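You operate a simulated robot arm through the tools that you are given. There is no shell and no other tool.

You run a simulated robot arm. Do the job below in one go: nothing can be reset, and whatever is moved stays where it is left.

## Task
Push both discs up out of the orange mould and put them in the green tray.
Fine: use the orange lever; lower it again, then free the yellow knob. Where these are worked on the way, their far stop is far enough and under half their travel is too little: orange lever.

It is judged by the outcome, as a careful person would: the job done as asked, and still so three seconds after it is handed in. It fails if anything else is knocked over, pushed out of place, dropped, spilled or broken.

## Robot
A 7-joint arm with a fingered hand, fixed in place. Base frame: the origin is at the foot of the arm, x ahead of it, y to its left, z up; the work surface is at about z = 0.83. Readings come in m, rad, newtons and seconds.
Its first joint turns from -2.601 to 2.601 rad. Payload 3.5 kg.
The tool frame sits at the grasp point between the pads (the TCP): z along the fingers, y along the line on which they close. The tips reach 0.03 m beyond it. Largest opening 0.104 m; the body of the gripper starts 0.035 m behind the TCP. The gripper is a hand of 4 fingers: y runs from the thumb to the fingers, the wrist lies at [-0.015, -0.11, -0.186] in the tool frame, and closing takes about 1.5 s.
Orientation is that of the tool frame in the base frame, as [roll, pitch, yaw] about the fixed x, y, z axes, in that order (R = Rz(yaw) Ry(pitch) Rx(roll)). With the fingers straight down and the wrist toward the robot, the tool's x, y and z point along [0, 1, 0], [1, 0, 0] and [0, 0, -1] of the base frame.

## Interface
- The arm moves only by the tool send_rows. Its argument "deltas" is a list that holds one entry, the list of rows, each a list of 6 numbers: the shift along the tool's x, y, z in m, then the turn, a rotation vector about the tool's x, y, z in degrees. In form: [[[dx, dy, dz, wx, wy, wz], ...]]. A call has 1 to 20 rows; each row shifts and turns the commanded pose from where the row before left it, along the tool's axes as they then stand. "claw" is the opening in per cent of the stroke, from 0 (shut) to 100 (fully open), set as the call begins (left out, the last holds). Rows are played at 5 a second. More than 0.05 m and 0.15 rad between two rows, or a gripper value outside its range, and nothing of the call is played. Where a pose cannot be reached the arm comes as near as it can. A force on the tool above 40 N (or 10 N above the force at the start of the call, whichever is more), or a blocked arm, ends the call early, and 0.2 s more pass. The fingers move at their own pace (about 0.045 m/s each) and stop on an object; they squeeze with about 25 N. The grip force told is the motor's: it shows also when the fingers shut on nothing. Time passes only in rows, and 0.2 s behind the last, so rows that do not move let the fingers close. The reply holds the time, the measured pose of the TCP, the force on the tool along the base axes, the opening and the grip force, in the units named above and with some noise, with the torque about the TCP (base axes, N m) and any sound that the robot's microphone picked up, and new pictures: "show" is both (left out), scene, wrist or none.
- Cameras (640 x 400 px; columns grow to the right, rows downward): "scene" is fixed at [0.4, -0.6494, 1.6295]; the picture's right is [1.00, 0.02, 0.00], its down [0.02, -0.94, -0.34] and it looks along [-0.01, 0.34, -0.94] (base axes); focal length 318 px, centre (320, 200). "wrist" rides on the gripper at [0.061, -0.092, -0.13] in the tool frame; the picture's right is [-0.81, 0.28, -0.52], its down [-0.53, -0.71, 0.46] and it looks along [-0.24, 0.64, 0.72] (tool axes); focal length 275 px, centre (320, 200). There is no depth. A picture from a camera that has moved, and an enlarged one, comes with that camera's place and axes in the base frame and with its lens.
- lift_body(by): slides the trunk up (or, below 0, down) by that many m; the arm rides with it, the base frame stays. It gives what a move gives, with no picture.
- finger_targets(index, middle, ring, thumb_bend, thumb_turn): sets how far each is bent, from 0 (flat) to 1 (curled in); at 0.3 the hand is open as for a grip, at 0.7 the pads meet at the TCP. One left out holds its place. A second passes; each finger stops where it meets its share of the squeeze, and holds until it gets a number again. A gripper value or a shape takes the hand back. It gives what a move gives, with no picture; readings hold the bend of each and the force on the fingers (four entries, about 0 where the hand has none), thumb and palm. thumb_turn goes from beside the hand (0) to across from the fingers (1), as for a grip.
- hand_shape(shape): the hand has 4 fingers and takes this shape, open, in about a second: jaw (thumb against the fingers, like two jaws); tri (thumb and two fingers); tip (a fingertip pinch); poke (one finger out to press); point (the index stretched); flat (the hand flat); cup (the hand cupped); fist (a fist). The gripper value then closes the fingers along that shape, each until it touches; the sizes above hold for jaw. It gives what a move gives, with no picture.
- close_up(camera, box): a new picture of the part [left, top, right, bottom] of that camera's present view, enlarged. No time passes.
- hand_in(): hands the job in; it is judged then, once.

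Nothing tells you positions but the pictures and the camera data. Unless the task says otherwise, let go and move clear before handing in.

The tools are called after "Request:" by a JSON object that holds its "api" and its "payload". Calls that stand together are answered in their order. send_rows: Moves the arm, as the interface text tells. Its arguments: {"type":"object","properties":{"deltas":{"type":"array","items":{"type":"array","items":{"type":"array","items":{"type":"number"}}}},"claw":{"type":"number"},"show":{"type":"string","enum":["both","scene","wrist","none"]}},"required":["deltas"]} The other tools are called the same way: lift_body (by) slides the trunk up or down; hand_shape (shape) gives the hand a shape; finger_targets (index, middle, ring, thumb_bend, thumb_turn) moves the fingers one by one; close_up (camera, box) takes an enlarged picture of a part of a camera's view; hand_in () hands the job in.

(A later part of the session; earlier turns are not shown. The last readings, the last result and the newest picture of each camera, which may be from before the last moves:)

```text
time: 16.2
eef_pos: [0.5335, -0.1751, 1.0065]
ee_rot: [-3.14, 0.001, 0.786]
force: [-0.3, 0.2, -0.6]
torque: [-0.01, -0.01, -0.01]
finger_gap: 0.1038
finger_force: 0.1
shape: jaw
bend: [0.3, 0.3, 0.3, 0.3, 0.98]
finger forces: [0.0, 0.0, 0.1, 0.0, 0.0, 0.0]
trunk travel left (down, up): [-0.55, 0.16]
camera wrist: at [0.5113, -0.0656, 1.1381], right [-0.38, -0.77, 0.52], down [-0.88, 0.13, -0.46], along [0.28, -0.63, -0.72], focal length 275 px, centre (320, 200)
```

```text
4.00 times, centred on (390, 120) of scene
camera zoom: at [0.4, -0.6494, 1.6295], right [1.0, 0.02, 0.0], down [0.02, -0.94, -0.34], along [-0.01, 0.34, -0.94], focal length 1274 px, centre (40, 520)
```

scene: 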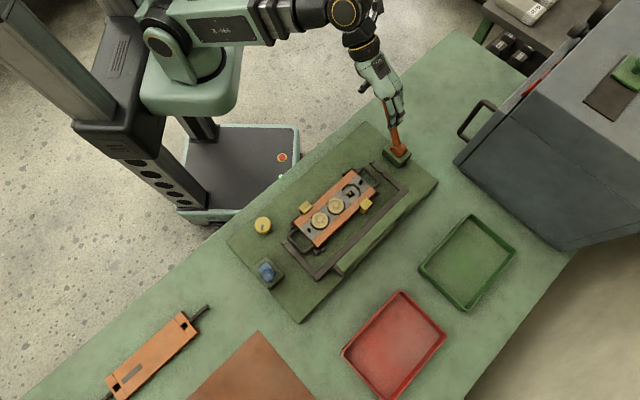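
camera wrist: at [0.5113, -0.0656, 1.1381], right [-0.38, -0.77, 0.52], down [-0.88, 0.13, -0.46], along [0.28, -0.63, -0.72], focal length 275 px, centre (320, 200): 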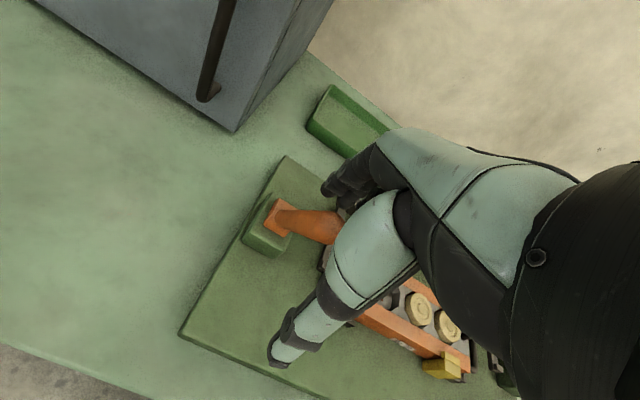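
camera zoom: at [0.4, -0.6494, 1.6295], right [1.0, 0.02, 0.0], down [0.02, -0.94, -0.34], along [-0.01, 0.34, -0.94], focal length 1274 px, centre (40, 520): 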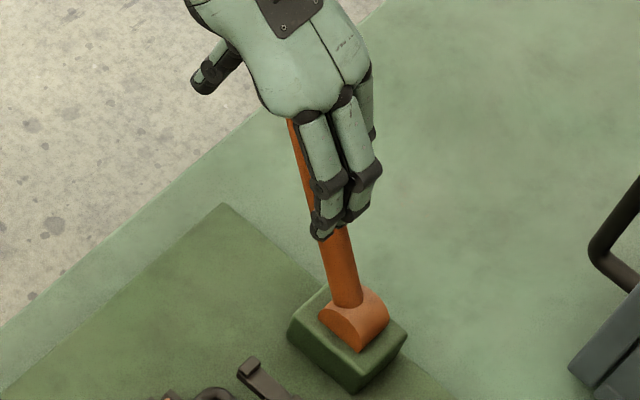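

Allowing for a slight skew of the lever's swing plane, the middle finger should now be centred behind the handle. I'll close partway and pull gently to the stop.

Request:
{"api": "send_rows", "payload": {"deltas": [[[0, 0, 0, 0, 0, 0], [0, 0, 0, 0, 0, 0], [0, 0, 0, 0, 0, 0], [0, 0, 0, 0, 0, 0], [0, -0.006, 0.001, 0, 0, 0], [0, -0.006, 0.001, 0, 0, 0]]], "claw": 50, "show": "none"}}

Request:
{"api": "close_up", "payload": {"camera": "scene", "box": [350, 70, 430, 170]}}

```text
time: 17.6
eef_pos: [0.5256, -0.1664, 1.0041]
ee_rot: [3.14, -0.001, 0.787]
force: [3.1, -3.6, 2.7]
torque: [-0.14, -0.15, -0.03]
finger_gap: 0.0556
finger_force: 0.0
shape: jaw
bend: [0.28, 0.44, 0.41, 0.69, 1.0]
finger forces: [5.5, 0.0, 0.1, 0.0, 0.0, 0.0]
trunk travel left (down, up): [-0.55, 0.16]
```

```text
4.00 times, centred on (390, 120) of scene
camera zoom: at [0.4, -0.6494, 1.6295], right [1.0, 0.02, 0.0], down [0.02, -0.94, -0.34], along [-0.01, 0.34, -0.94], focal length 1274 px, centre (40, 520)
```

zoom: 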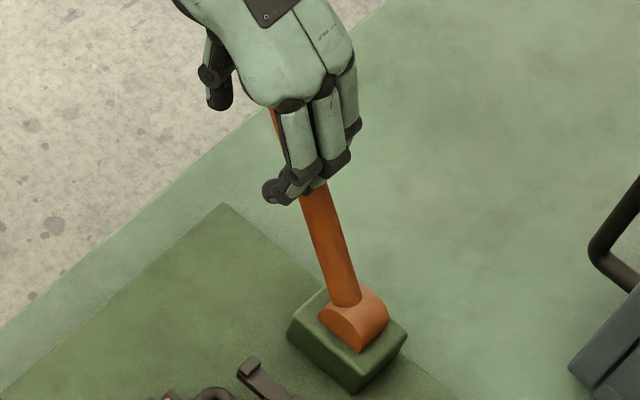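

The lever looks to be back on its far stop with only about 5 N on it. I'll open the fingers and lift away, keeping off the handle.

Request:
{"api": "send_rows", "payload": {"deltas": [[[0, -0.003, 0, 0, 0, 0], [0, 0, 0, 0, 0, 0], [0, 0, 0, 0, 0, 0], [0, 0, 0, 0, 0, 0], [0, 0, 0, 0, 0, 0], [0, 0.006, 0, 0, 0, 0], [0, 0.004, -0.01, 0, 0, 0], [0, 0, -0.03, 0, 0, 0], [0, 0, -0.03, 0, 0, 0], [0, 0, -0.03, 0, 0, 0]]], "claw": 100, "show": "both"}}

Request:
{"api": "close_up", "payload": {"camera": "scene", "box": [350, 70, 430, 170]}}

Request:
{"api": "close_up", "payload": {"camera": "scene", "box": [300, 170, 380, 250]}}

```text
time: 19.8
eef_pos: [0.5299, -0.1696, 1.1044]
ee_rot: [-3.14, -0.001, 0.785]
force: [1.4, -0.4, -0.1]
torque: [0.02, 0.02, 0.0]
finger_gap: 0.1038
finger_force: 0.0
shape: jaw
bend: [0.3, 0.3, 0.3, 0.3, 0.98]
finger forces: [0.0, 0.1, 0.1, 0.0, 0.1, 0.1]
trunk travel left (down, up): [-0.55, 0.16]
camera wrist: at [0.507, -0.0598, 1.2357], right [-0.38, -0.77, 0.52], down [-0.88, 0.13, -0.45], along [0.28, -0.63, -0.72], focal length 275 px, centre (320, 200)
```

scene: 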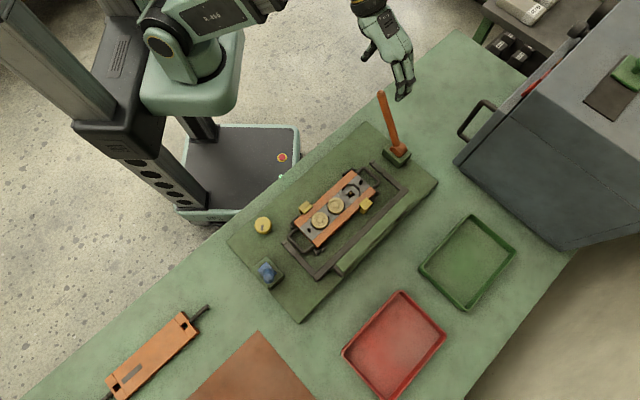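
wrist: 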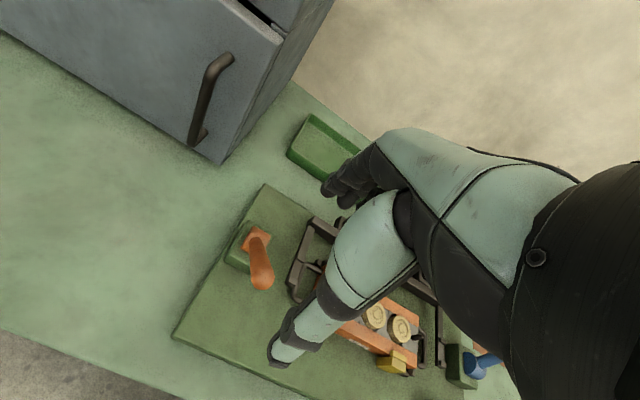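

```text
4.00 times, centred on (390, 120) of scene
camera zoom: at [0.4, -0.6494, 1.6295], right [1.0, 0.02, 0.0], down [0.02, -0.94, -0.34], along [-0.01, 0.34, -0.94], focal length 1274 px, centre (40, 520)
```

zoom: 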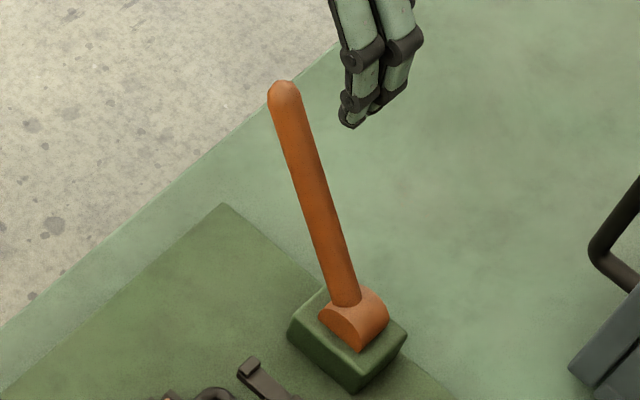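

```text
5.00 times, centred on (340, 210) of scene
camera zoom: at [0.4, -0.6494, 1.6295], right [1.0, 0.02, 0.0], down [0.02, -0.94, -0.34], along [-0.01, 0.34, -0.94], focal length 1592 px, centre (220, 150)
```

zoom: 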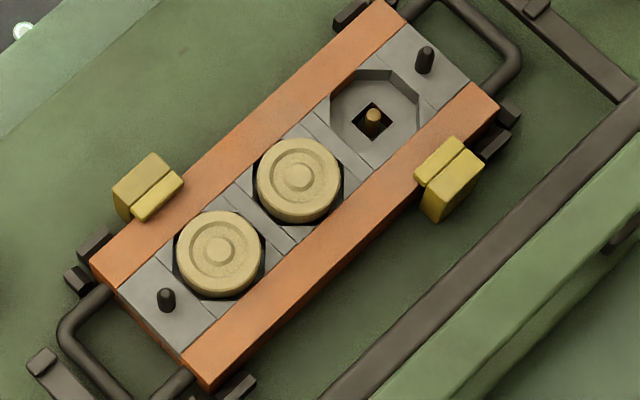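

The lever now sits on its far stop and stays there, with both discs standing up out of the mould. I'll move above the discs to measure their position and height.

Request:
{"api": "send_rows", "payload": {"deltas": [[[-0.039, 0.0155, -0.003, 0, 0, 0], [-0.039, 0.0155, -0.003, 0, 0, 0], [-0.039, 0.0155, 0, 0, 0, 0], [-0.039, 0.0155, 0, 0, 0, 0], [-0.039, 0.0155, 0, 0, 0, 0], [-0.039, 0.0155, 0, 0, 0, 0], [0, 0, 0, 0, 0, 0]]], "claw": 100, "show": "both"}}

Request:
{"api": "close_up", "payload": {"camera": "wrist", "box": [150, 220, 330, 390]}}

Request:
{"api": "close_up", "payload": {"camera": "scene", "box": [300, 170, 380, 250]}}

```text
time: 21.4
eef_pos: [0.4271, -0.4034, 1.1084]
ee_rot: [-3.141, 0.001, 0.784]
force: [0.6, -0.3, 0.2]
torque: [0.01, 0.01, 0.02]
finger_gap: 0.1037
finger_force: 0.1
shape: jaw
bend: [0.3, 0.3, 0.3, 0.3, 0.98]
finger forces: [0.1, 0.0, 0.0, 0.1, 0.0, 0.0]
trunk travel left (down, up): [-0.55, 0.16]
camera wrist: at [0.4044, -0.2926, 1.2399], right [-0.38, -0.77, 0.52], down [-0.88, 0.13, -0.46], along [0.28, -0.63, -0.72], focal length 275 px, centre (320, 200)
```

scene: 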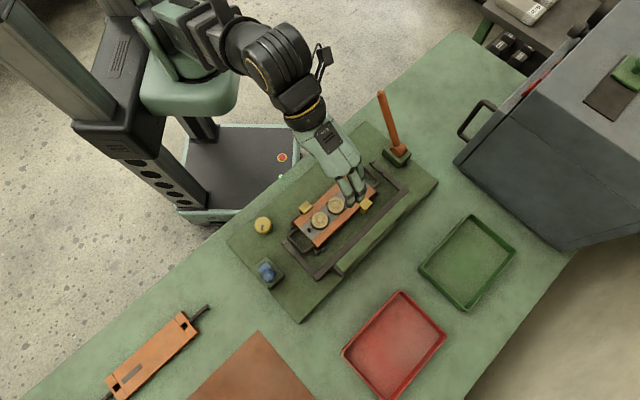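
wrist: 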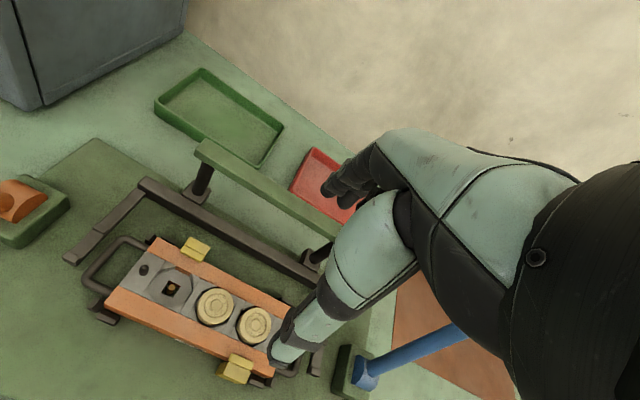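

```text
2.35 times, centred on (240, 305) of wrist
camera zoom: at [0.4044, -0.2926, 1.2399], right [-0.38, -0.77, 0.52], down [-0.88, 0.13, -0.46], along [0.28, -0.63, -0.72], focal length 648 px, centre (508, -47)
```

zoom: 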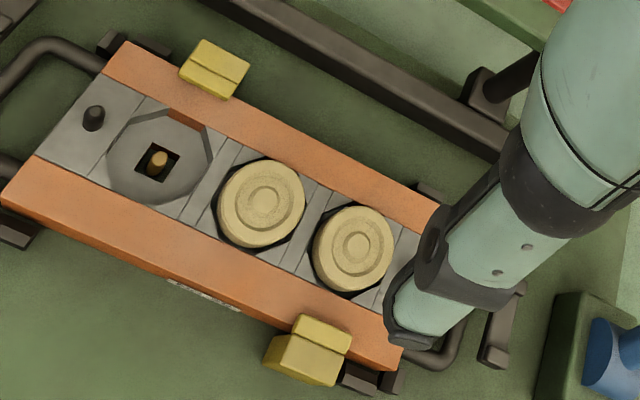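

```text
5.00 times, centred on (340, 210) of scene
camera zoom: at [0.4, -0.6494, 1.6295], right [1.0, 0.02, 0.0], down [0.02, -0.94, -0.34], along [-0.01, 0.34, -0.94], focal length 1592 px, centre (220, 150)
```

zoom: 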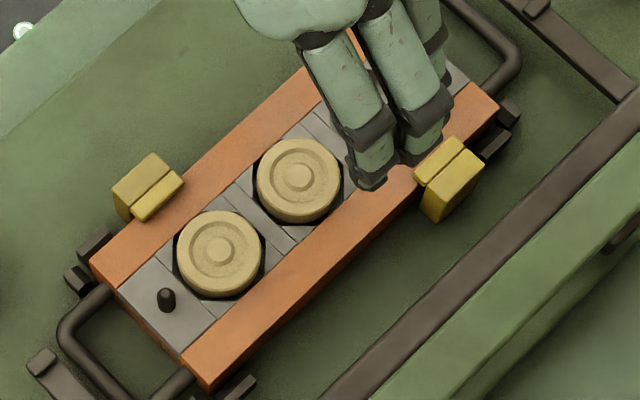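

Triangulating puts the disc tops at about z = 0.875–0.88, at (0.433, -0.390) and (0.394, -0.429), each about 42 mm wide. Turning the grip about 20° keeps the fingers clear of the yellow clamps, so I'll take the middle disc first.

Request:
{"api": "send_rows", "payload": {"deltas": [[[0, 0, 0, 0, 0, 6.7], [0, 0, 0, 0, 0, 6.7], [0, 0, 0, 0, 0, 6.6], [0.011, -0.0096, 0, 0, 0, 0], [0, 0, 0.03, 0, 0, 0], [0, 0, 0.03, 0, 0, 0], [0, 0, 0.03, 0, 0, 0], [0, 0, 0.03, 0, 0, 0], [0, 0, 0.02, 0, 0, 0], [0, 0, 0, 0, 0, 0]]], "claw": 85, "show": "both"}}

Request:
{"api": "close_up", "payload": {"camera": "scene", "box": [290, 160, 390, 250]}}

Request:
{"api": "close_up", "payload": {"camera": "wrist", "box": [180, 160, 400, 390]}}

```text
time: 23.6
eef_pos: [0.4344, -0.3877, 0.9692]
ee_rot: [3.141, -0.001, 0.437]
force: [-0.3, -0.2, 0.4]
torque: [0.01, 0.0, -0.01]
finger_gap: 0.0885
finger_force: 0.0
shape: jaw
bend: [0.27, 0.33, 0.31, 0.44, 0.98]
finger forces: [0.0, 0.0, 0.0, 0.0, 0.0, 0.1]
trunk travel left (down, up): [-0.55, 0.16]
camera wrist: at [0.4508, -0.2776, 1.101], right [-0.62, -0.59, 0.52], down [-0.78, 0.42, -0.46], along [0.05, -0.69, -0.72], focal length 275 px, centre (320, 200)
```

scene: 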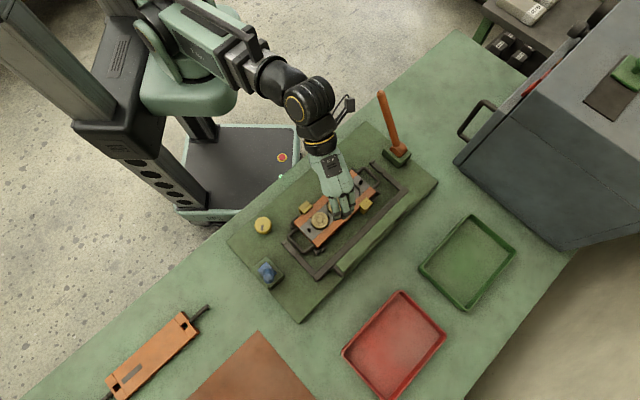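
wrist: 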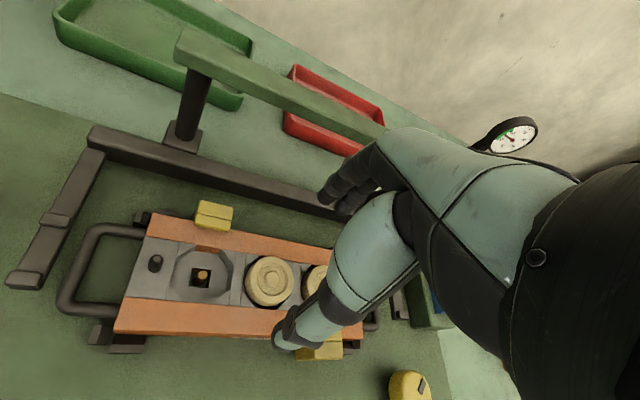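

```text
4.44 times, centred on (340, 205) of scene
camera zoom: at [0.4, -0.6494, 1.6295], right [1.0, 0.02, 0.0], down [0.02, -0.94, -0.34], along [-0.01, 0.34, -0.94], focal length 1415 px, centre (231, 178)
```

zoom: 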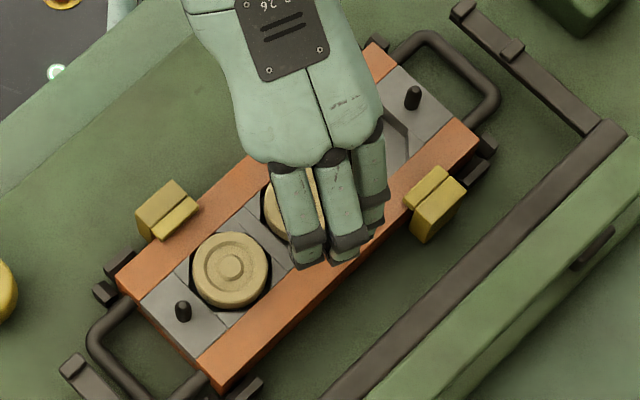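

```text
1.74 times, centred on (290, 275) of wrist
camera zoom: at [0.4508, -0.2776, 1.101], right [-0.62, -0.59, 0.52], down [-0.78, 0.42, -0.46], along [0.05, -0.69, -0.72], focal length 479 px, centre (372, 70)
```

zoom: 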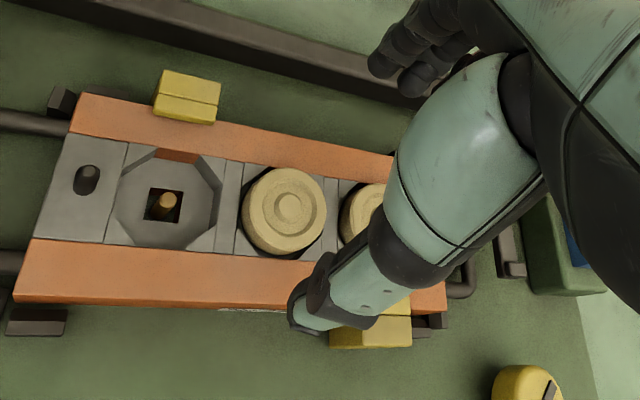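

The close view confirms disc 2's centre at about (0.434, -0.391). The ring finger would brush the neighbouring disc, so I'll keep it straight and grip with thumb, index and middle only.

Request:
{"api": "finger_targets", "payload": {"index": 0.3, "middle": 0.3, "ring": 0.1, "thumb_bend": 0.35, "thumb_turn": 1.0}}

Request:
{"api": "send_rows", "payload": {"deltas": [[[-0.0013, 0.0027, 0, 0, 0, 0], [0, 0, 0.02, 0, 0, 0], [0, 0, 0.02, 0, 0, 0], [0, 0, 0.015, 0, 0, 0], [0, 0, 0, 0, 0, 0]]], "show": "both"}}

Request:
{"api": "close_up", "payload": {"camera": "scene", "box": [290, 160, 390, 250]}}

Request:
{"api": "close_up", "payload": {"camera": "wrist", "box": [180, 160, 400, 390]}}

```text
time: 24.6
eef_pos: [0.4337, -0.388, 0.9689]
ee_rot: [-3.141, -0.002, 0.436]
force: [0.0, -1.3, 0.0]
torque: [0.01, 0.0, 0.04]
finger_gap: 0.0964
finger_force: 0.0
shape: fingers
bend: [0.3, 0.3, 0.1, 0.35, 0.98]
finger forces: [0.0, 0.0, 0.0, 0.0, 0.0, 0.1]
trunk travel left (down, up): [-0.55, 0.16]
```

```text
time: 25.8
eef_pos: [0.4341, -0.3915, 0.915]
ee_rot: [3.141, 0.0, 0.437]
force: [0.2, -0.7, -0.5]
torque: [0.01, 0.04, -0.02]
finger_gap: 0.0968
finger_force: 0.1
shape: fingers
bend: [0.3, 0.3, 0.1, 0.35, 0.98]
finger forces: [0.0, 0.0, 0.0, 0.1, 0.1, 0.0]
trunk travel left (down, up): [-0.55, 0.16]
camera wrist: at [0.4506, -0.2805, 1.0464], right [-0.62, -0.59, 0.52], down [-0.78, 0.42, -0.46], along [0.05, -0.69, -0.72], focal length 275 px, centre (320, 200)
```

scene: 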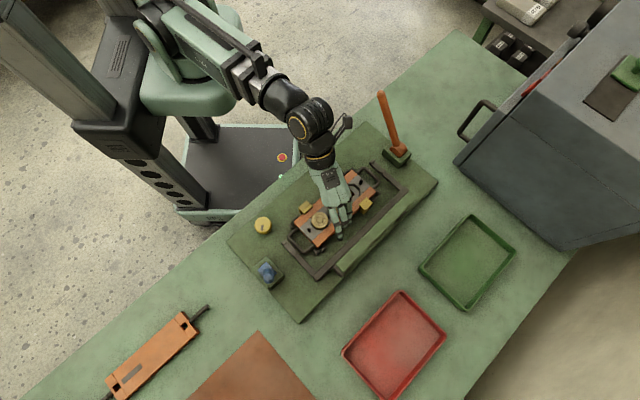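
wrist: 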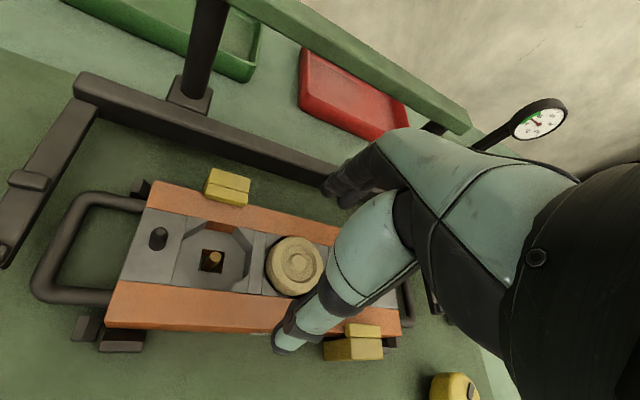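

```text
4.44 times, centred on (340, 205) of scene
camera zoom: at [0.4, -0.6494, 1.6295], right [1.0, 0.02, 0.0], down [0.02, -0.94, -0.34], along [-0.01, 0.34, -0.94], focal length 1415 px, centre (231, 178)
```

zoom: 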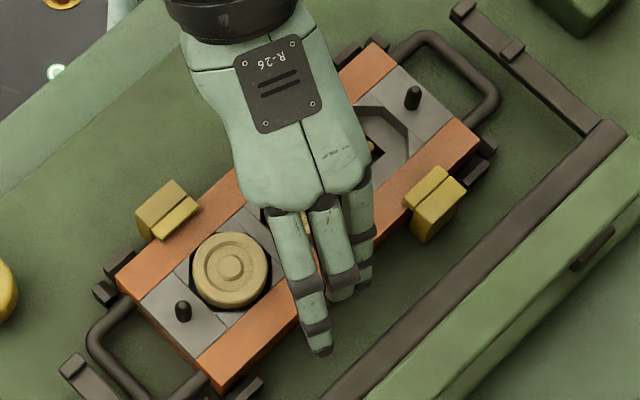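

```text
1.74 times, centred on (290, 275) of wrist
camera zoom: at [0.4506, -0.2805, 1.0464], right [-0.62, -0.59, 0.52], down [-0.78, 0.42, -0.46], along [0.05, -0.69, -0.72], focal length 479 px, centre (372, 70)
```

zoom: 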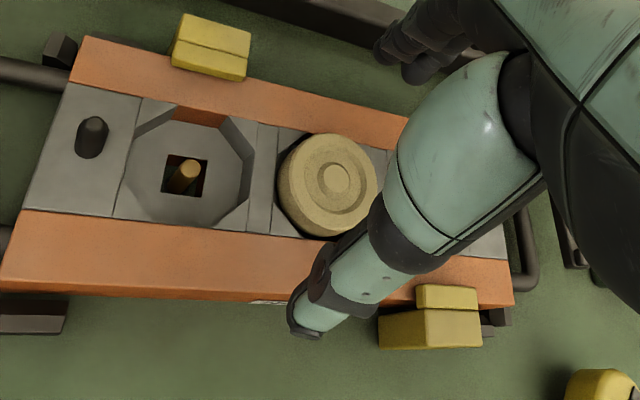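

The ring finger is out of the way and the hand is centred on disc 2. I'll lower a little further in small steps, watching for any contact.

Request:
{"api": "send_rows", "payload": {"deltas": [[[0, 0, 0.005, 0, 0, 0], [0, 0, 0.004, 0, 0, 0], [0, 0, 0.003, 0, 0, 0], [0, 0, 0, 0, 0, 0]]], "show": "none"}}

Request:
{"api": "finger_targets", "payload": {"index": 0.45, "middle": 0.45, "thumb_bend": 0.45}}

Request:
{"api": "close_up", "payload": {"camera": "wrist", "box": [180, 160, 400, 390]}}

Request:
{"api": "close_up", "payload": {"camera": "scene", "box": [290, 160, 390, 250]}}

```text
time: 26.8
eef_pos: [0.4363, -0.391, 0.903]
ee_rot: [-3.14, 0.0, 0.435]
force: [0.7, -0.3, -0.4]
torque: [0.01, -0.02, 0.02]
finger_gap: 0.0967
finger_force: 0.1
shape: fingers
bend: [0.3, 0.3, 0.1, 0.35, 0.98]
finger forces: [0.0, 0.0, 0.0, 0.0, 0.0, 0.0]
trunk travel left (down, up): [-0.55, 0.16]
```

```text
time: 27.8
eef_pos: [0.4364, -0.3904, 0.903]
ee_rot: [3.142, -0.001, 0.438]
force: [0.7, -0.6, 0.4]
torque: [0.04, 0.0, 0.01]
finger_gap: 0.0653
finger_force: 0.1
shape: fingers
bend: [0.45, 0.45, 0.1, 0.45, 0.99]
finger forces: [0.0, 0.1, 0.0, 0.0, 0.0, 0.0]
trunk travel left (down, up): [-0.55, 0.16]
```

```text
1.74 times, centred on (290, 275) of wrist
camera zoom: at [0.4518, -0.2808, 1.0346], right [-0.62, -0.59, 0.52], down [-0.78, 0.42, -0.46], along [0.05, -0.69, -0.72], focal length 479 px, centre (372, 70)
```

zoom: 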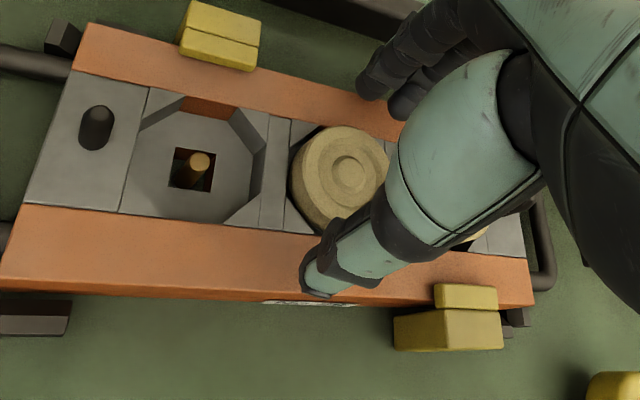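

```text
4.44 times, centred on (340, 205) of scene
camera zoom: at [0.4, -0.6494, 1.6295], right [1.0, 0.02, 0.0], down [0.02, -0.94, -0.34], along [-0.01, 0.34, -0.94], focal length 1415 px, centre (231, 178)
```

zoom: 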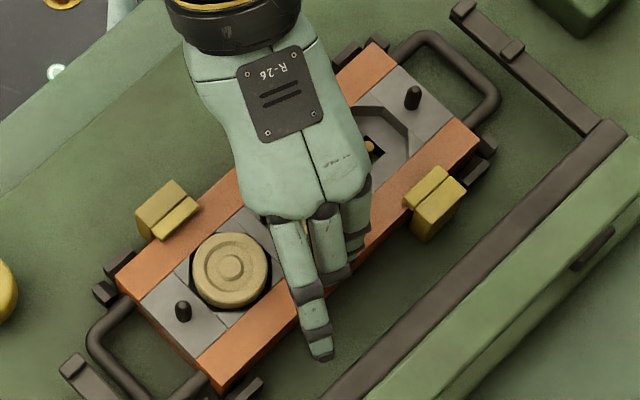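

No contact yet and the thumb lines up with the disc. I'll close the three fingers on the disc.

Request:
{"api": "finger_targets", "payload": {"index": 0.7, "middle": 0.7, "thumb_bend": 0.7}}

Request:
{"api": "close_up", "payload": {"camera": "wrist", "box": [180, 160, 400, 390]}}

Request:
{"api": "close_up", "payload": {"camera": "scene", "box": [290, 160, 390, 250]}}

```text
time: 28.8
eef_pos: [0.4353, -0.3912, 0.9028]
ee_rot: [3.141, -0.002, 0.437]
force: [3.3, -7.4, 5.2]
torque: [-0.34, -0.1, 0.05]
finger_gap: 0.0015
finger_force: 4.4
shape: fingers
bend: [0.7, 0.63, 0.1, 0.7, 1.0]
finger forces: [0.0, 9.3, 0.0, 0.0, 0.0, 0.0]
trunk travel left (down, up): [-0.55, 0.16]
```

```text
1.74 times, centred on (290, 275) of wrist
camera zoom: at [0.4519, -0.2813, 1.0346], right [-0.62, -0.59, 0.52], down [-0.78, 0.42, -0.46], along [0.05, -0.69, -0.72], focal length 479 px, centre (372, 70)
```

zoom: 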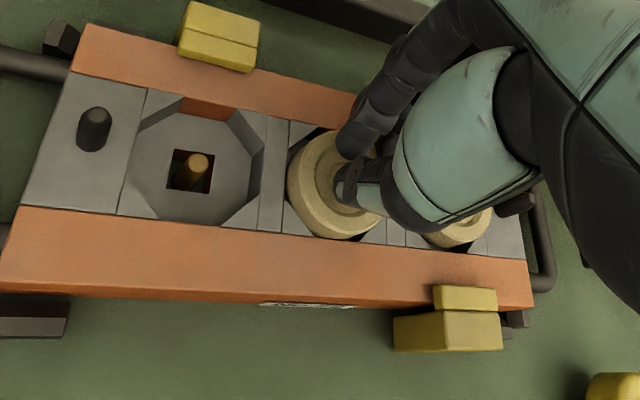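

```text
4.44 times, centred on (340, 205) of scene
camera zoom: at [0.4, -0.6494, 1.6295], right [1.0, 0.02, 0.0], down [0.02, -0.94, -0.34], along [-0.01, 0.34, -0.94], focal length 1415 px, centre (231, 178)
```

zoom: 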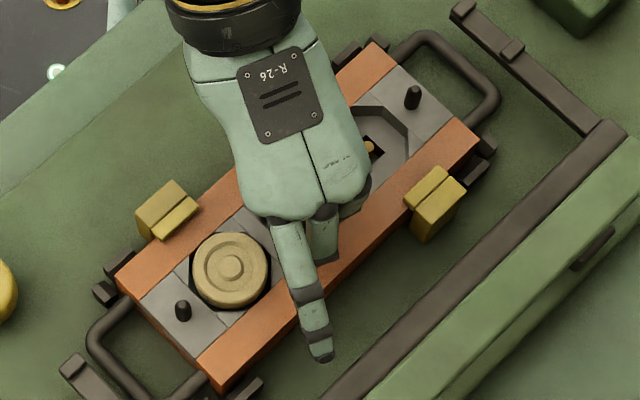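

The fingertips curled over the top of the disc, so the grip was a few millimetres too high. I'll reopen slightly, go lower by feel and try again.

Request:
{"api": "finger_targets", "payload": {"index": 0.47, "middle": 0.47, "thumb_bend": 0.47}}

Request:
{"api": "send_rows", "payload": {"deltas": [[[0, 0, 0.002, 0, 0, 0], [0, 0, 0.002, 0, 0, 0], [0, 0, 0.002, 0, 0, 0], [0, 0, 0, 0, 0, 0]]], "show": "none"}}

Request:
{"api": "close_up", "payload": {"camera": "wrist", "box": [180, 160, 400, 390]}}

Request:
{"api": "close_up", "payload": {"camera": "scene", "box": [290, 160, 390, 250]}}

```text
time: 29.8
eef_pos: [0.4353, -0.3907, 0.9022]
ee_rot: [-3.14, 0.0, 0.435]
force: [-1.2, 0.5, 0.1]
torque: [-0.03, -0.01, 0.0]
finger_gap: 0.0591
finger_force: 0.0
shape: fingers
bend: [0.47, 0.47, 0.1, 0.47, 1.0]
finger forces: [0.0, 0.0, 0.1, 0.0, 0.0, 0.0]
trunk travel left (down, up): [-0.55, 0.16]
```

```text
time: 30.8
eef_pos: [0.4353, -0.392, 0.8963]
ee_rot: [3.141, 0.001, 0.436]
force: [0.6, -0.3, -0.4]
torque: [-0.02, 0.0, -0.03]
finger_gap: 0.0592
finger_force: 0.0
shape: fingers
bend: [0.47, 0.47, 0.1, 0.47, 1.0]
finger forces: [0.0, 0.0, 0.0, 0.0, 0.0, 0.0]
trunk travel left (down, up): [-0.55, 0.16]
```

```text
1.74 times, centred on (290, 275) of wrist
camera zoom: at [0.452, -0.2813, 1.0286], right [-0.62, -0.59, 0.52], down [-0.78, 0.42, -0.46], along [0.05, -0.69, -0.72], focal length 479 px, centre (372, 70)
```

zoom: 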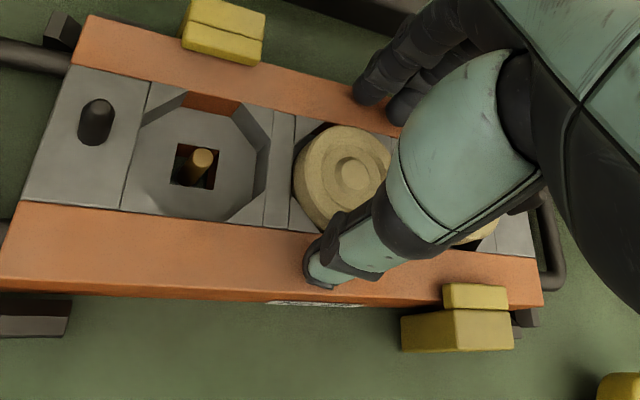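

```text
4.44 times, centred on (340, 205) of scene
camera zoom: at [0.4, -0.6494, 1.6295], right [1.0, 0.02, 0.0], down [0.02, -0.94, -0.34], along [-0.01, 0.34, -0.94], focal length 1415 px, centre (231, 178)
```

zoom: 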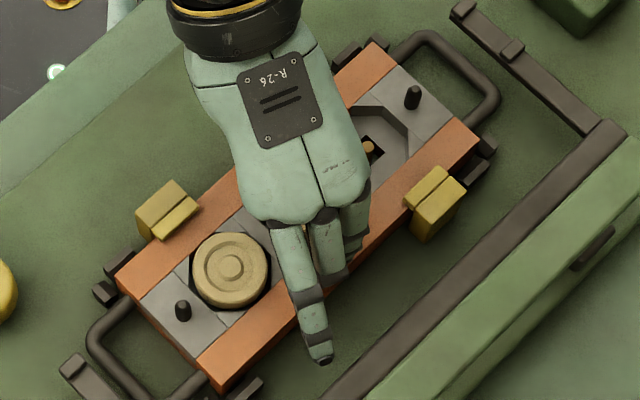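

Still no contact at 0.896. I'll keep lowering in 2 mm steps.

Request:
{"api": "send_rows", "payload": {"deltas": [[[0, 0, 0.002, 0, 0, 0], [0, 0, 0.002, 0, 0, 0], [0, 0, 0, 0, 0, 0]]], "show": "none"}}

Request:
{"api": "close_up", "payload": {"camera": "wrist", "box": [220, 180, 380, 330]}}

```text
time: 31.6
eef_pos: [0.4346, -0.3915, 0.8944]
ee_rot: [3.14, 0.001, 0.436]
force: [1.8, -0.3, 12.5]
torque: [-0.5, -0.11, -0.02]
finger_gap: 0.059
finger_force: 5.9
shape: fingers
bend: [0.47, 0.46, 0.1, 0.47, 1.0]
finger forces: [0.0, 12.4, 0.0, 0.0, 0.0, 0.0]
trunk travel left (down, up): [-0.55, 0.16]
```

```text
2.67 times, centred on (300, 255) of wrist
camera zoom: at [0.451, -0.2811, 1.0254], right [-0.62, -0.59, 0.52], down [-0.78, 0.42, -0.46], along [0.05, -0.69, -0.72], focal length 734 px, centre (373, 53)
```

zoom: 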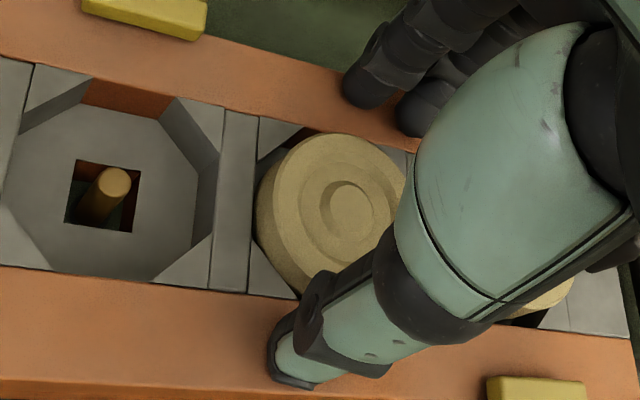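

The middle fingertip has just touched the mould rail at TCP z ≈ 0.895, so the tips are now about 8–10 mm below the disc top. I'll back off 1.5 mm and close.

Request:
{"api": "send_rows", "payload": {"deltas": [[[0, 0, -0.002, 0, 0, 0], [0, 0, 0, 0, 0, 0]]], "show": "none"}}

Request:
{"api": "finger_targets", "payload": {"index": 0.55, "middle": 0.55, "thumb_bend": 0.58}}

Request:
{"api": "close_up", "payload": {"camera": "wrist", "box": [220, 180, 380, 330]}}

```text
time: 32.2
eef_pos: [0.4348, -0.3922, 0.8954]
ee_rot: [3.141, 0.0, 0.436]
force: [0.2, 0.1, 1.3]
torque: [-0.05, -0.04, 0.04]
finger_gap: 0.0593
finger_force: 0.9
shape: fingers
bend: [0.47, 0.47, 0.1, 0.47, 1.0]
finger forces: [0.0, 1.7, 0.1, 0.1, 0.0, 0.0]
trunk travel left (down, up): [-0.55, 0.16]
```

```text
time: 33.2
eef_pos: [0.4347, -0.392, 0.8943]
ee_rot: [-3.14, 0.0, 0.437]
force: [-0.2, 0.5, 0.1]
torque: [-0.04, 0.01, 0.0]
finger_gap: 0.0397
finger_force: 0.9
shape: fingers
bend: [0.54, 0.55, 0.1, 0.55, 1.0]
finger forces: [0.8, 0.1, 0.1, 0.0, 1.0, 0.1]
trunk travel left (down, up): [-0.55, 0.16]
```

```text
2.67 times, centred on (300, 255) of wrist
camera zoom: at [0.4511, -0.2816, 1.0268], right [-0.62, -0.59, 0.52], down [-0.78, 0.42, -0.46], along [0.05, -0.69, -0.72], focal length 734 px, centre (373, 53)
```

zoom: 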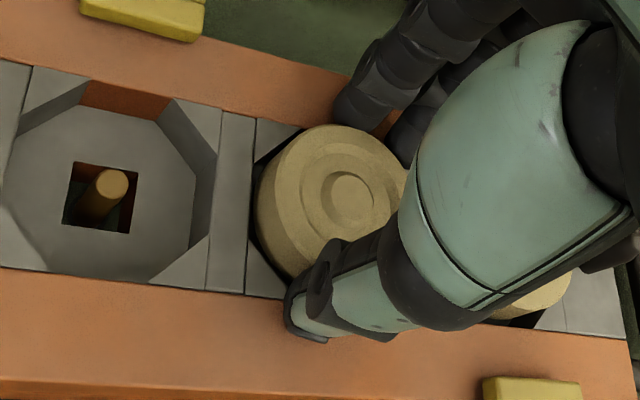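

Thumb and index are now touching the disc's sides. I'll squeeze.

Request:
{"api": "finger_targets", "payload": {"index": 0.75, "middle": 0.75, "thumb_bend": 0.75}}

Request:
{"api": "close_up", "payload": {"camera": "wrist", "box": [220, 180, 380, 330]}}

Request:
{"api": "close_up", "payload": {"camera": "scene", "box": [290, 160, 390, 250]}}

```text
time: 34.2
eef_pos: [0.4356, -0.3923, 0.8954]
ee_rot: [-3.141, 0.0, 0.435]
force: [1.1, -5.1, 1.0]
torque: [-0.17, -0.05, -0.03]
finger_gap: 0.036
finger_force: 15.9
shape: fingers
bend: [0.59, 0.62, 0.1, 0.56, 1.0]
finger forces: [9.2, 9.2, 0.1, 0.0, 13.3, 0.1]
trunk travel left (down, up): [-0.55, 0.16]
```

```text
2.67 times, centred on (300, 255) of wrist
camera zoom: at [0.4512, -0.2819, 1.0267], right [-0.62, -0.59, 0.52], down [-0.78, 0.42, -0.46], along [0.05, -0.69, -0.72], focal length 734 px, centre (373, 53)
```

zoom: 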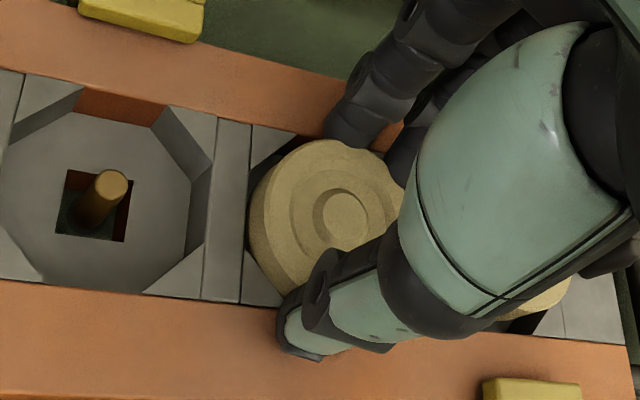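

```text
4.44 times, centred on (340, 205) of scene
camera zoom: at [0.4, -0.6494, 1.6295], right [1.0, 0.02, 0.0], down [0.02, -0.94, -0.34], along [-0.01, 0.34, -0.94], focal length 1415 px, centre (231, 178)
```

zoom: 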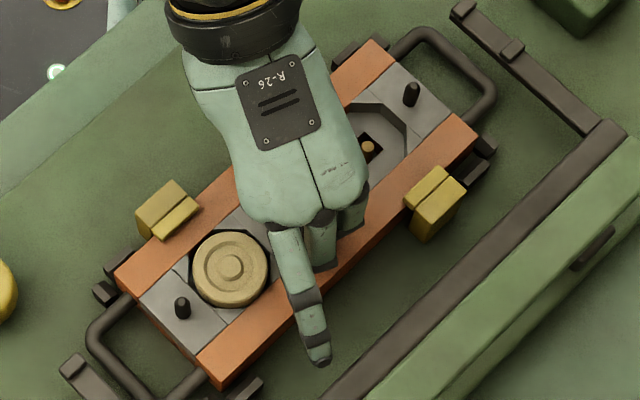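

The disc is gripped with about 9 N on each finger and 13 N on the thumb. I'll lift gently and see whether it comes along.

Request:
{"api": "send_rows", "payload": {"deltas": [[[0, 0, -0.004, 0, 0, 0], [0, 0, -0.006, 0, 0, 0], [0, 0, -0.01, 0, 0, 0], [0, 0, -0.01, 0, 0, 0], [0, 0, 0, 0, 0, 0]]], "show": "both"}}

Request:
{"api": "close_up", "payload": {"camera": "wrist", "box": [180, 160, 400, 390]}}

Request:
{"api": "close_up", "payload": {"camera": "scene", "box": [290, 160, 390, 250]}}

```text
time: 35.4
eef_pos: [0.4351, -0.3924, 0.9245]
ee_rot: [-3.141, 0.0, 0.437]
force: [0.1, 0.3, -0.6]
torque: [0.01, 0.02, 0.01]
finger_gap: 0.0361
finger_force: 14.2
shape: fingers
bend: [0.6, 0.62, 0.1, 0.55, 1.0]
finger forces: [7.6, 7.3, 0.1, 0.1, 14.5, 0.0]
trunk travel left (down, up): [-0.55, 0.16]
camera wrist: at [0.4507, -0.2812, 1.0571], right [-0.62, -0.59, 0.52], down [-0.78, 0.42, -0.46], along [0.05, -0.69, -0.72], focal length 275 px, centre (320, 200)
```

scene: 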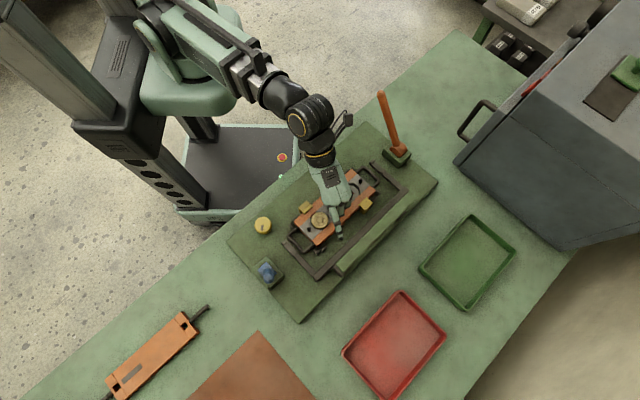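
wrist: 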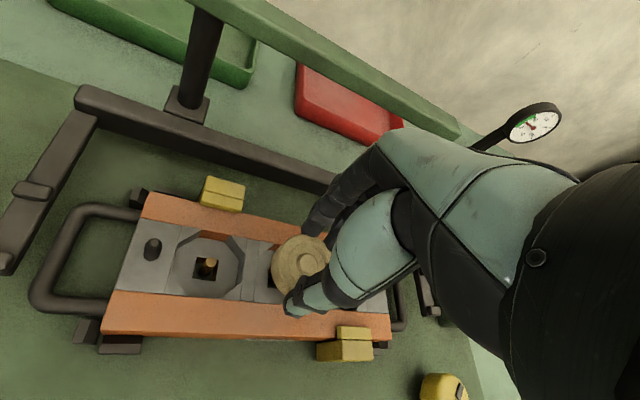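

```text
1.74 times, centred on (290, 275) of wrist
camera zoom: at [0.4507, -0.2812, 1.0571], right [-0.62, -0.59, 0.52], down [-0.78, 0.42, -0.46], along [0.05, -0.69, -0.72], focal length 479 px, centre (372, 70)
```

zoom: 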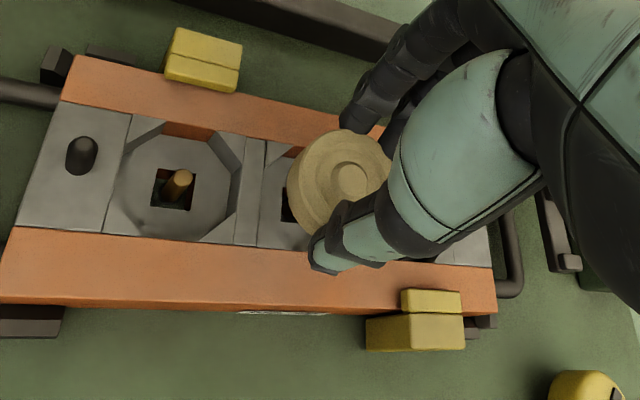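

```text
4.44 times, centred on (340, 205) of scene
camera zoom: at [0.4, -0.6494, 1.6295], right [1.0, 0.02, 0.0], down [0.02, -0.94, -0.34], along [-0.01, 0.34, -0.94], focal length 1415 px, centre (231, 178)
```

zoom: 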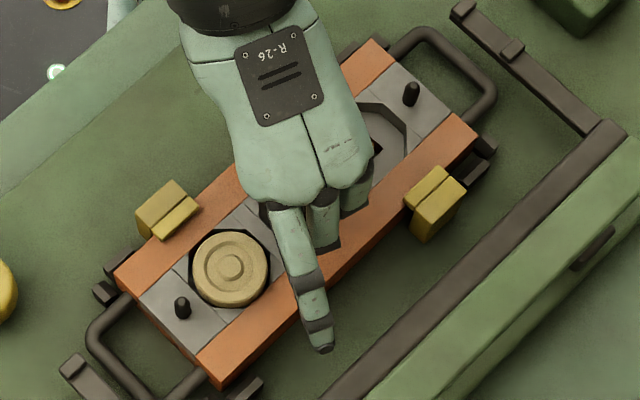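

The disc is clear of the pocket and held firmly. I'll lift it above the green bar and carry it over to the green tray.

Request:
{"api": "send_rows", "payload": {"deltas": [[[0, 0, -0.02, 0, 0, 0], [0, 0, -0.03, 0, 0, 0], [0, 0, -0.03, 0, 0, 0], [0, 0, -0.03, 0, 0, 0], [0, 0, -0.03, 0, 0, 0], [0, 0, -0.03, 0, 0, 0], [0.0152, 0.013, -0.005, 0, 0, 0], [0.0304, 0.026, 0, 0, 0, 0], [0.0304, 0.026, 0, 0, 0, 0], [0.0304, 0.026, 0, 0, 0, 0], [0.0304, 0.026, 0, 0, 0, 0], [0.0304, 0.026, 0, 0, 0, 0], [0.0304, 0.026, 0, 0, 0, 0], [0.0304, 0.026, 0, 0, 0, 0], [0.0304, 0.026, 0, 0, 0, 0], [0.0152, 0.013, 0, 0, 0, 0], [0, 0, 0, 0, 0, 0]]], "show": "both"}}

Request:
{"api": "close_up", "payload": {"camera": "scene", "box": [390, 170, 550, 330]}}

```text
time: 39.0
eef_pos: [0.7831, -0.4874, 1.0991]
ee_rot: [3.141, 0.0, 0.435]
force: [0.7, -0.1, -0.4]
torque: [0.03, 0.0, -0.02]
finger_gap: 0.0361
finger_force: 14.7
shape: fingers
bend: [0.6, 0.62, 0.1, 0.55, 1.0]
finger forces: [7.4, 7.5, 0.0, 0.0, 14.4, 0.0]
trunk travel left (down, up): [-0.55, 0.16]
camera wrist: at [0.7987, -0.376, 1.2308], right [-0.62, -0.59, 0.52], down [-0.78, 0.42, -0.46], along [0.05, -0.69, -0.72], focal length 275 px, centre (320, 200)
```

scene: 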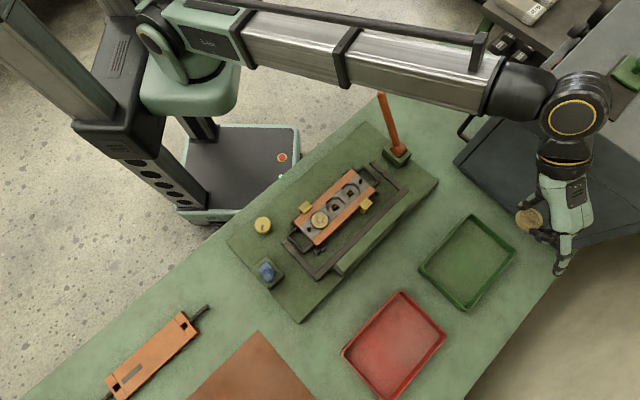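
wrist: 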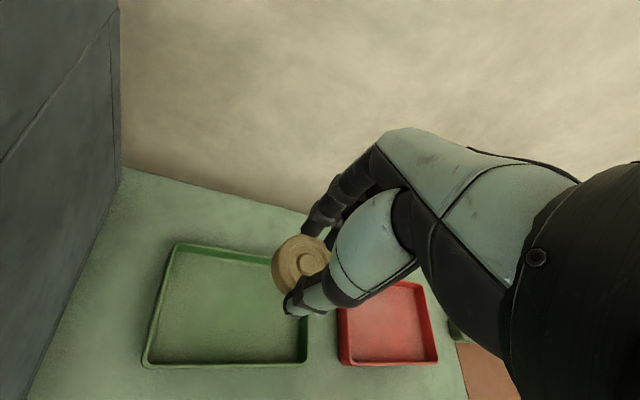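

```text
2.50 times, centred on (470, 250) of scene
camera zoom: at [0.4, -0.6494, 1.6295], right [1.0, 0.02, 0.0], down [0.02, -0.94, -0.34], along [-0.01, 0.34, -0.94], focal length 796 px, centre (-55, 75)
```

zoom: 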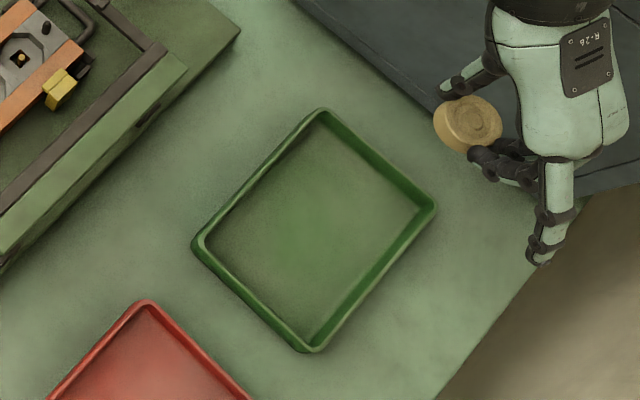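

The disc is over the upper part of the green tray and still well held. I'll lower it towards the tray floor.

Request:
{"api": "send_rows", "payload": {"deltas": [[[0, 0, 0.03, 0, 0, 0], [0, 0, 0.03, 0, 0, 0], [0, 0, 0.03, 0, 0, 0], [0, 0, 0.03, 0, 0, 0], [0, 0, 0.03, 0, 0, 0], [0, 0, 0.03, 0, 0, 0], [0, 0, 0.02, 0, 0, 0], [0, 0, 0, 0, 0, 0]]], "show": "both"}}

Request:
{"api": "close_up", "payload": {"camera": "scene", "box": [390, 170, 550, 330]}}

Request:
{"api": "close_up", "payload": {"camera": "wrist", "box": [120, 140, 400, 390]}}

```text
time: 40.8
eef_pos: [0.7831, -0.4891, 0.8997]
ee_rot: [-3.14, 0.0, 0.436]
force: [-0.5, -0.2, 0.0]
torque: [0.0, -0.03, 0.0]
finger_gap: 0.0361
finger_force: 14.6
shape: fingers
bend: [0.6, 0.62, 0.1, 0.55, 1.0]
finger forces: [7.4, 7.5, 0.0, 0.1, 14.4, 0.0]
trunk travel left (down, up): [-0.55, 0.16]
camera wrist: at [0.7988, -0.3778, 1.031], right [-0.62, -0.59, 0.52], down [-0.78, 0.42, -0.46], along [0.05, -0.69, -0.72], focal length 275 px, centre (320, 200)
```

scene: 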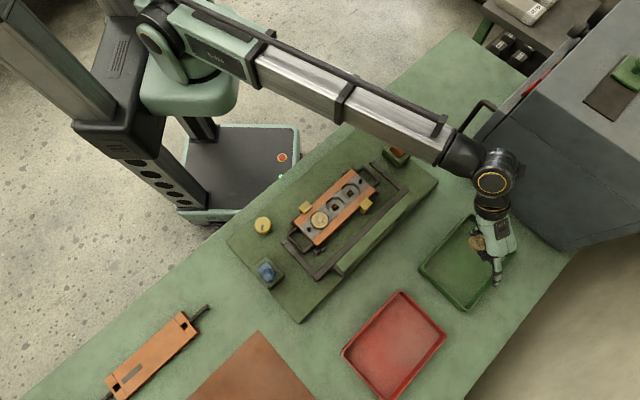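
wrist: 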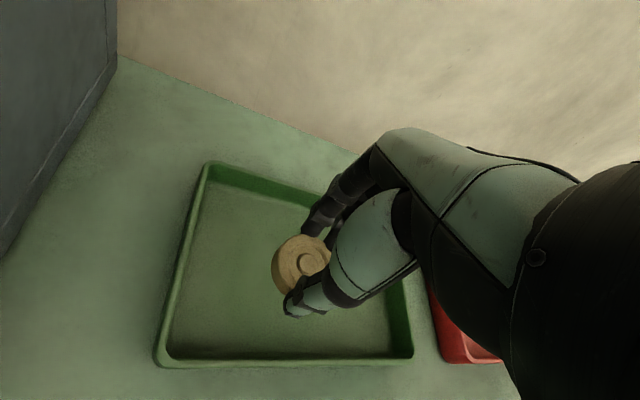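

```text
2.50 times, centred on (470, 250) of scene
camera zoom: at [0.4, -0.6494, 1.6295], right [1.0, 0.02, 0.0], down [0.02, -0.94, -0.34], along [-0.01, 0.34, -0.94], focal length 796 px, centre (-55, 75)
```

zoom: 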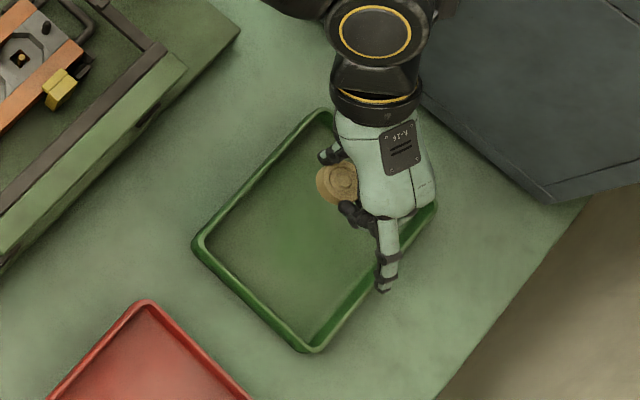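

```text
1.60 times, centred on (260, 265) of wrist
camera zoom: at [0.7988, -0.3778, 1.031], right [-0.62, -0.59, 0.52], down [-0.78, 0.42, -0.46], along [0.05, -0.69, -0.72], focal length 440 px, centre (416, 96)
```

zoom: 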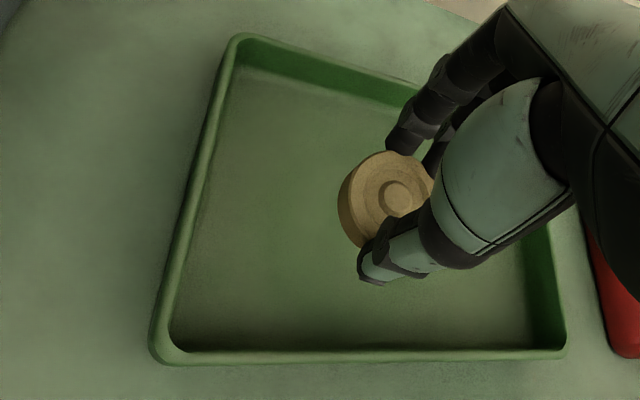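

The disc is inside the tray. I'll tuck the outstretched ring finger in so it clears the tray rim, then lower until the disc touches the floor.

Request:
{"api": "finger_targets", "payload": {"ring": 0.38}}

Request:
{"api": "send_rows", "payload": {"deltas": [[[0, 0, 0.008, 0, 0, 0], [0, 0, 0.006, 0, 0, 0], [0, 0, 0.003, 0, 0, 0], [0, 0, 0, 0, 0, 0]]], "show": "scene"}}

Request:
{"api": "close_up", "payload": {"camera": "wrist", "box": [120, 140, 400, 390]}}

```text
time: 41.8
eef_pos: [0.7822, -0.4898, 0.8989]
ee_rot: [3.141, 0.0, 0.439]
force: [0.2, -0.4, -0.6]
torque: [-0.01, 0.0, -0.03]
finger_gap: 0.036
finger_force: 14.8
shape: fingers
bend: [0.6, 0.62, 0.38, 0.55, 1.0]
finger forces: [7.5, 7.5, 0.1, 0.0, 14.4, 0.0]
trunk travel left (down, up): [-0.55, 0.16]
```

```text
time: 42.8
eef_pos: [0.7807, -0.4884, 0.8833]
ee_rot: [3.141, 0.001, 0.438]
force: [0.7, -0.2, -0.1]
torque: [-0.01, 0.01, -0.01]
finger_gap: 0.0358
finger_force: 14.4
shape: fingers
bend: [0.6, 0.62, 0.38, 0.55, 1.0]
finger forces: [7.5, 7.5, 0.0, 0.1, 14.4, 0.0]
trunk travel left (down, up): [-0.55, 0.16]
```

scene: 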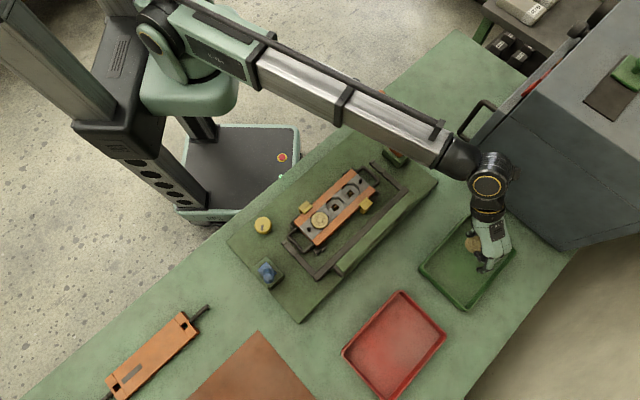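

```text
1.60 times, centred on (260, 265) of wrist
camera zoom: at [0.7977, -0.3774, 1.0146], right [-0.62, -0.59, 0.52], down [-0.78, 0.42, -0.46], along [0.05, -0.69, -0.72], focal length 440 px, centre (416, 96)
```

zoom: 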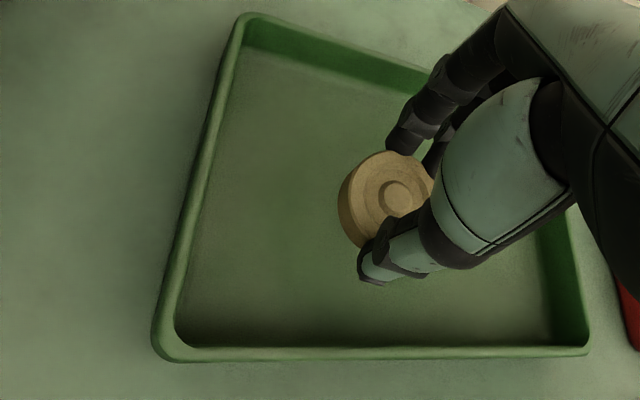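

Nothing touched yet. I'll continue down in small steps.

Request:
{"api": "send_rows", "payload": {"deltas": [[[0, 0, 0.003, 0, 0, 0], [0, 0, 0.003, 0, 0, 0], [0, 0, 0.002, 0, 0, 0], [0, 0, 0, 0, 0, 0]]], "show": "none"}}

```text
time: 43.8
eef_pos: [0.7817, -0.4867, 0.8745]
ee_rot: [3.141, -0.001, 0.435]
force: [-0.3, -0.8, -0.1]
torque: [0.0, -0.01, 0.01]
finger_gap: 0.0362
finger_force: 14.3
shape: fingers
bend: [0.6, 0.62, 0.38, 0.55, 1.0]
finger forces: [7.6, 7.4, 0.1, 0.1, 14.4, 0.1]
trunk travel left (down, up): [-0.55, 0.16]
```

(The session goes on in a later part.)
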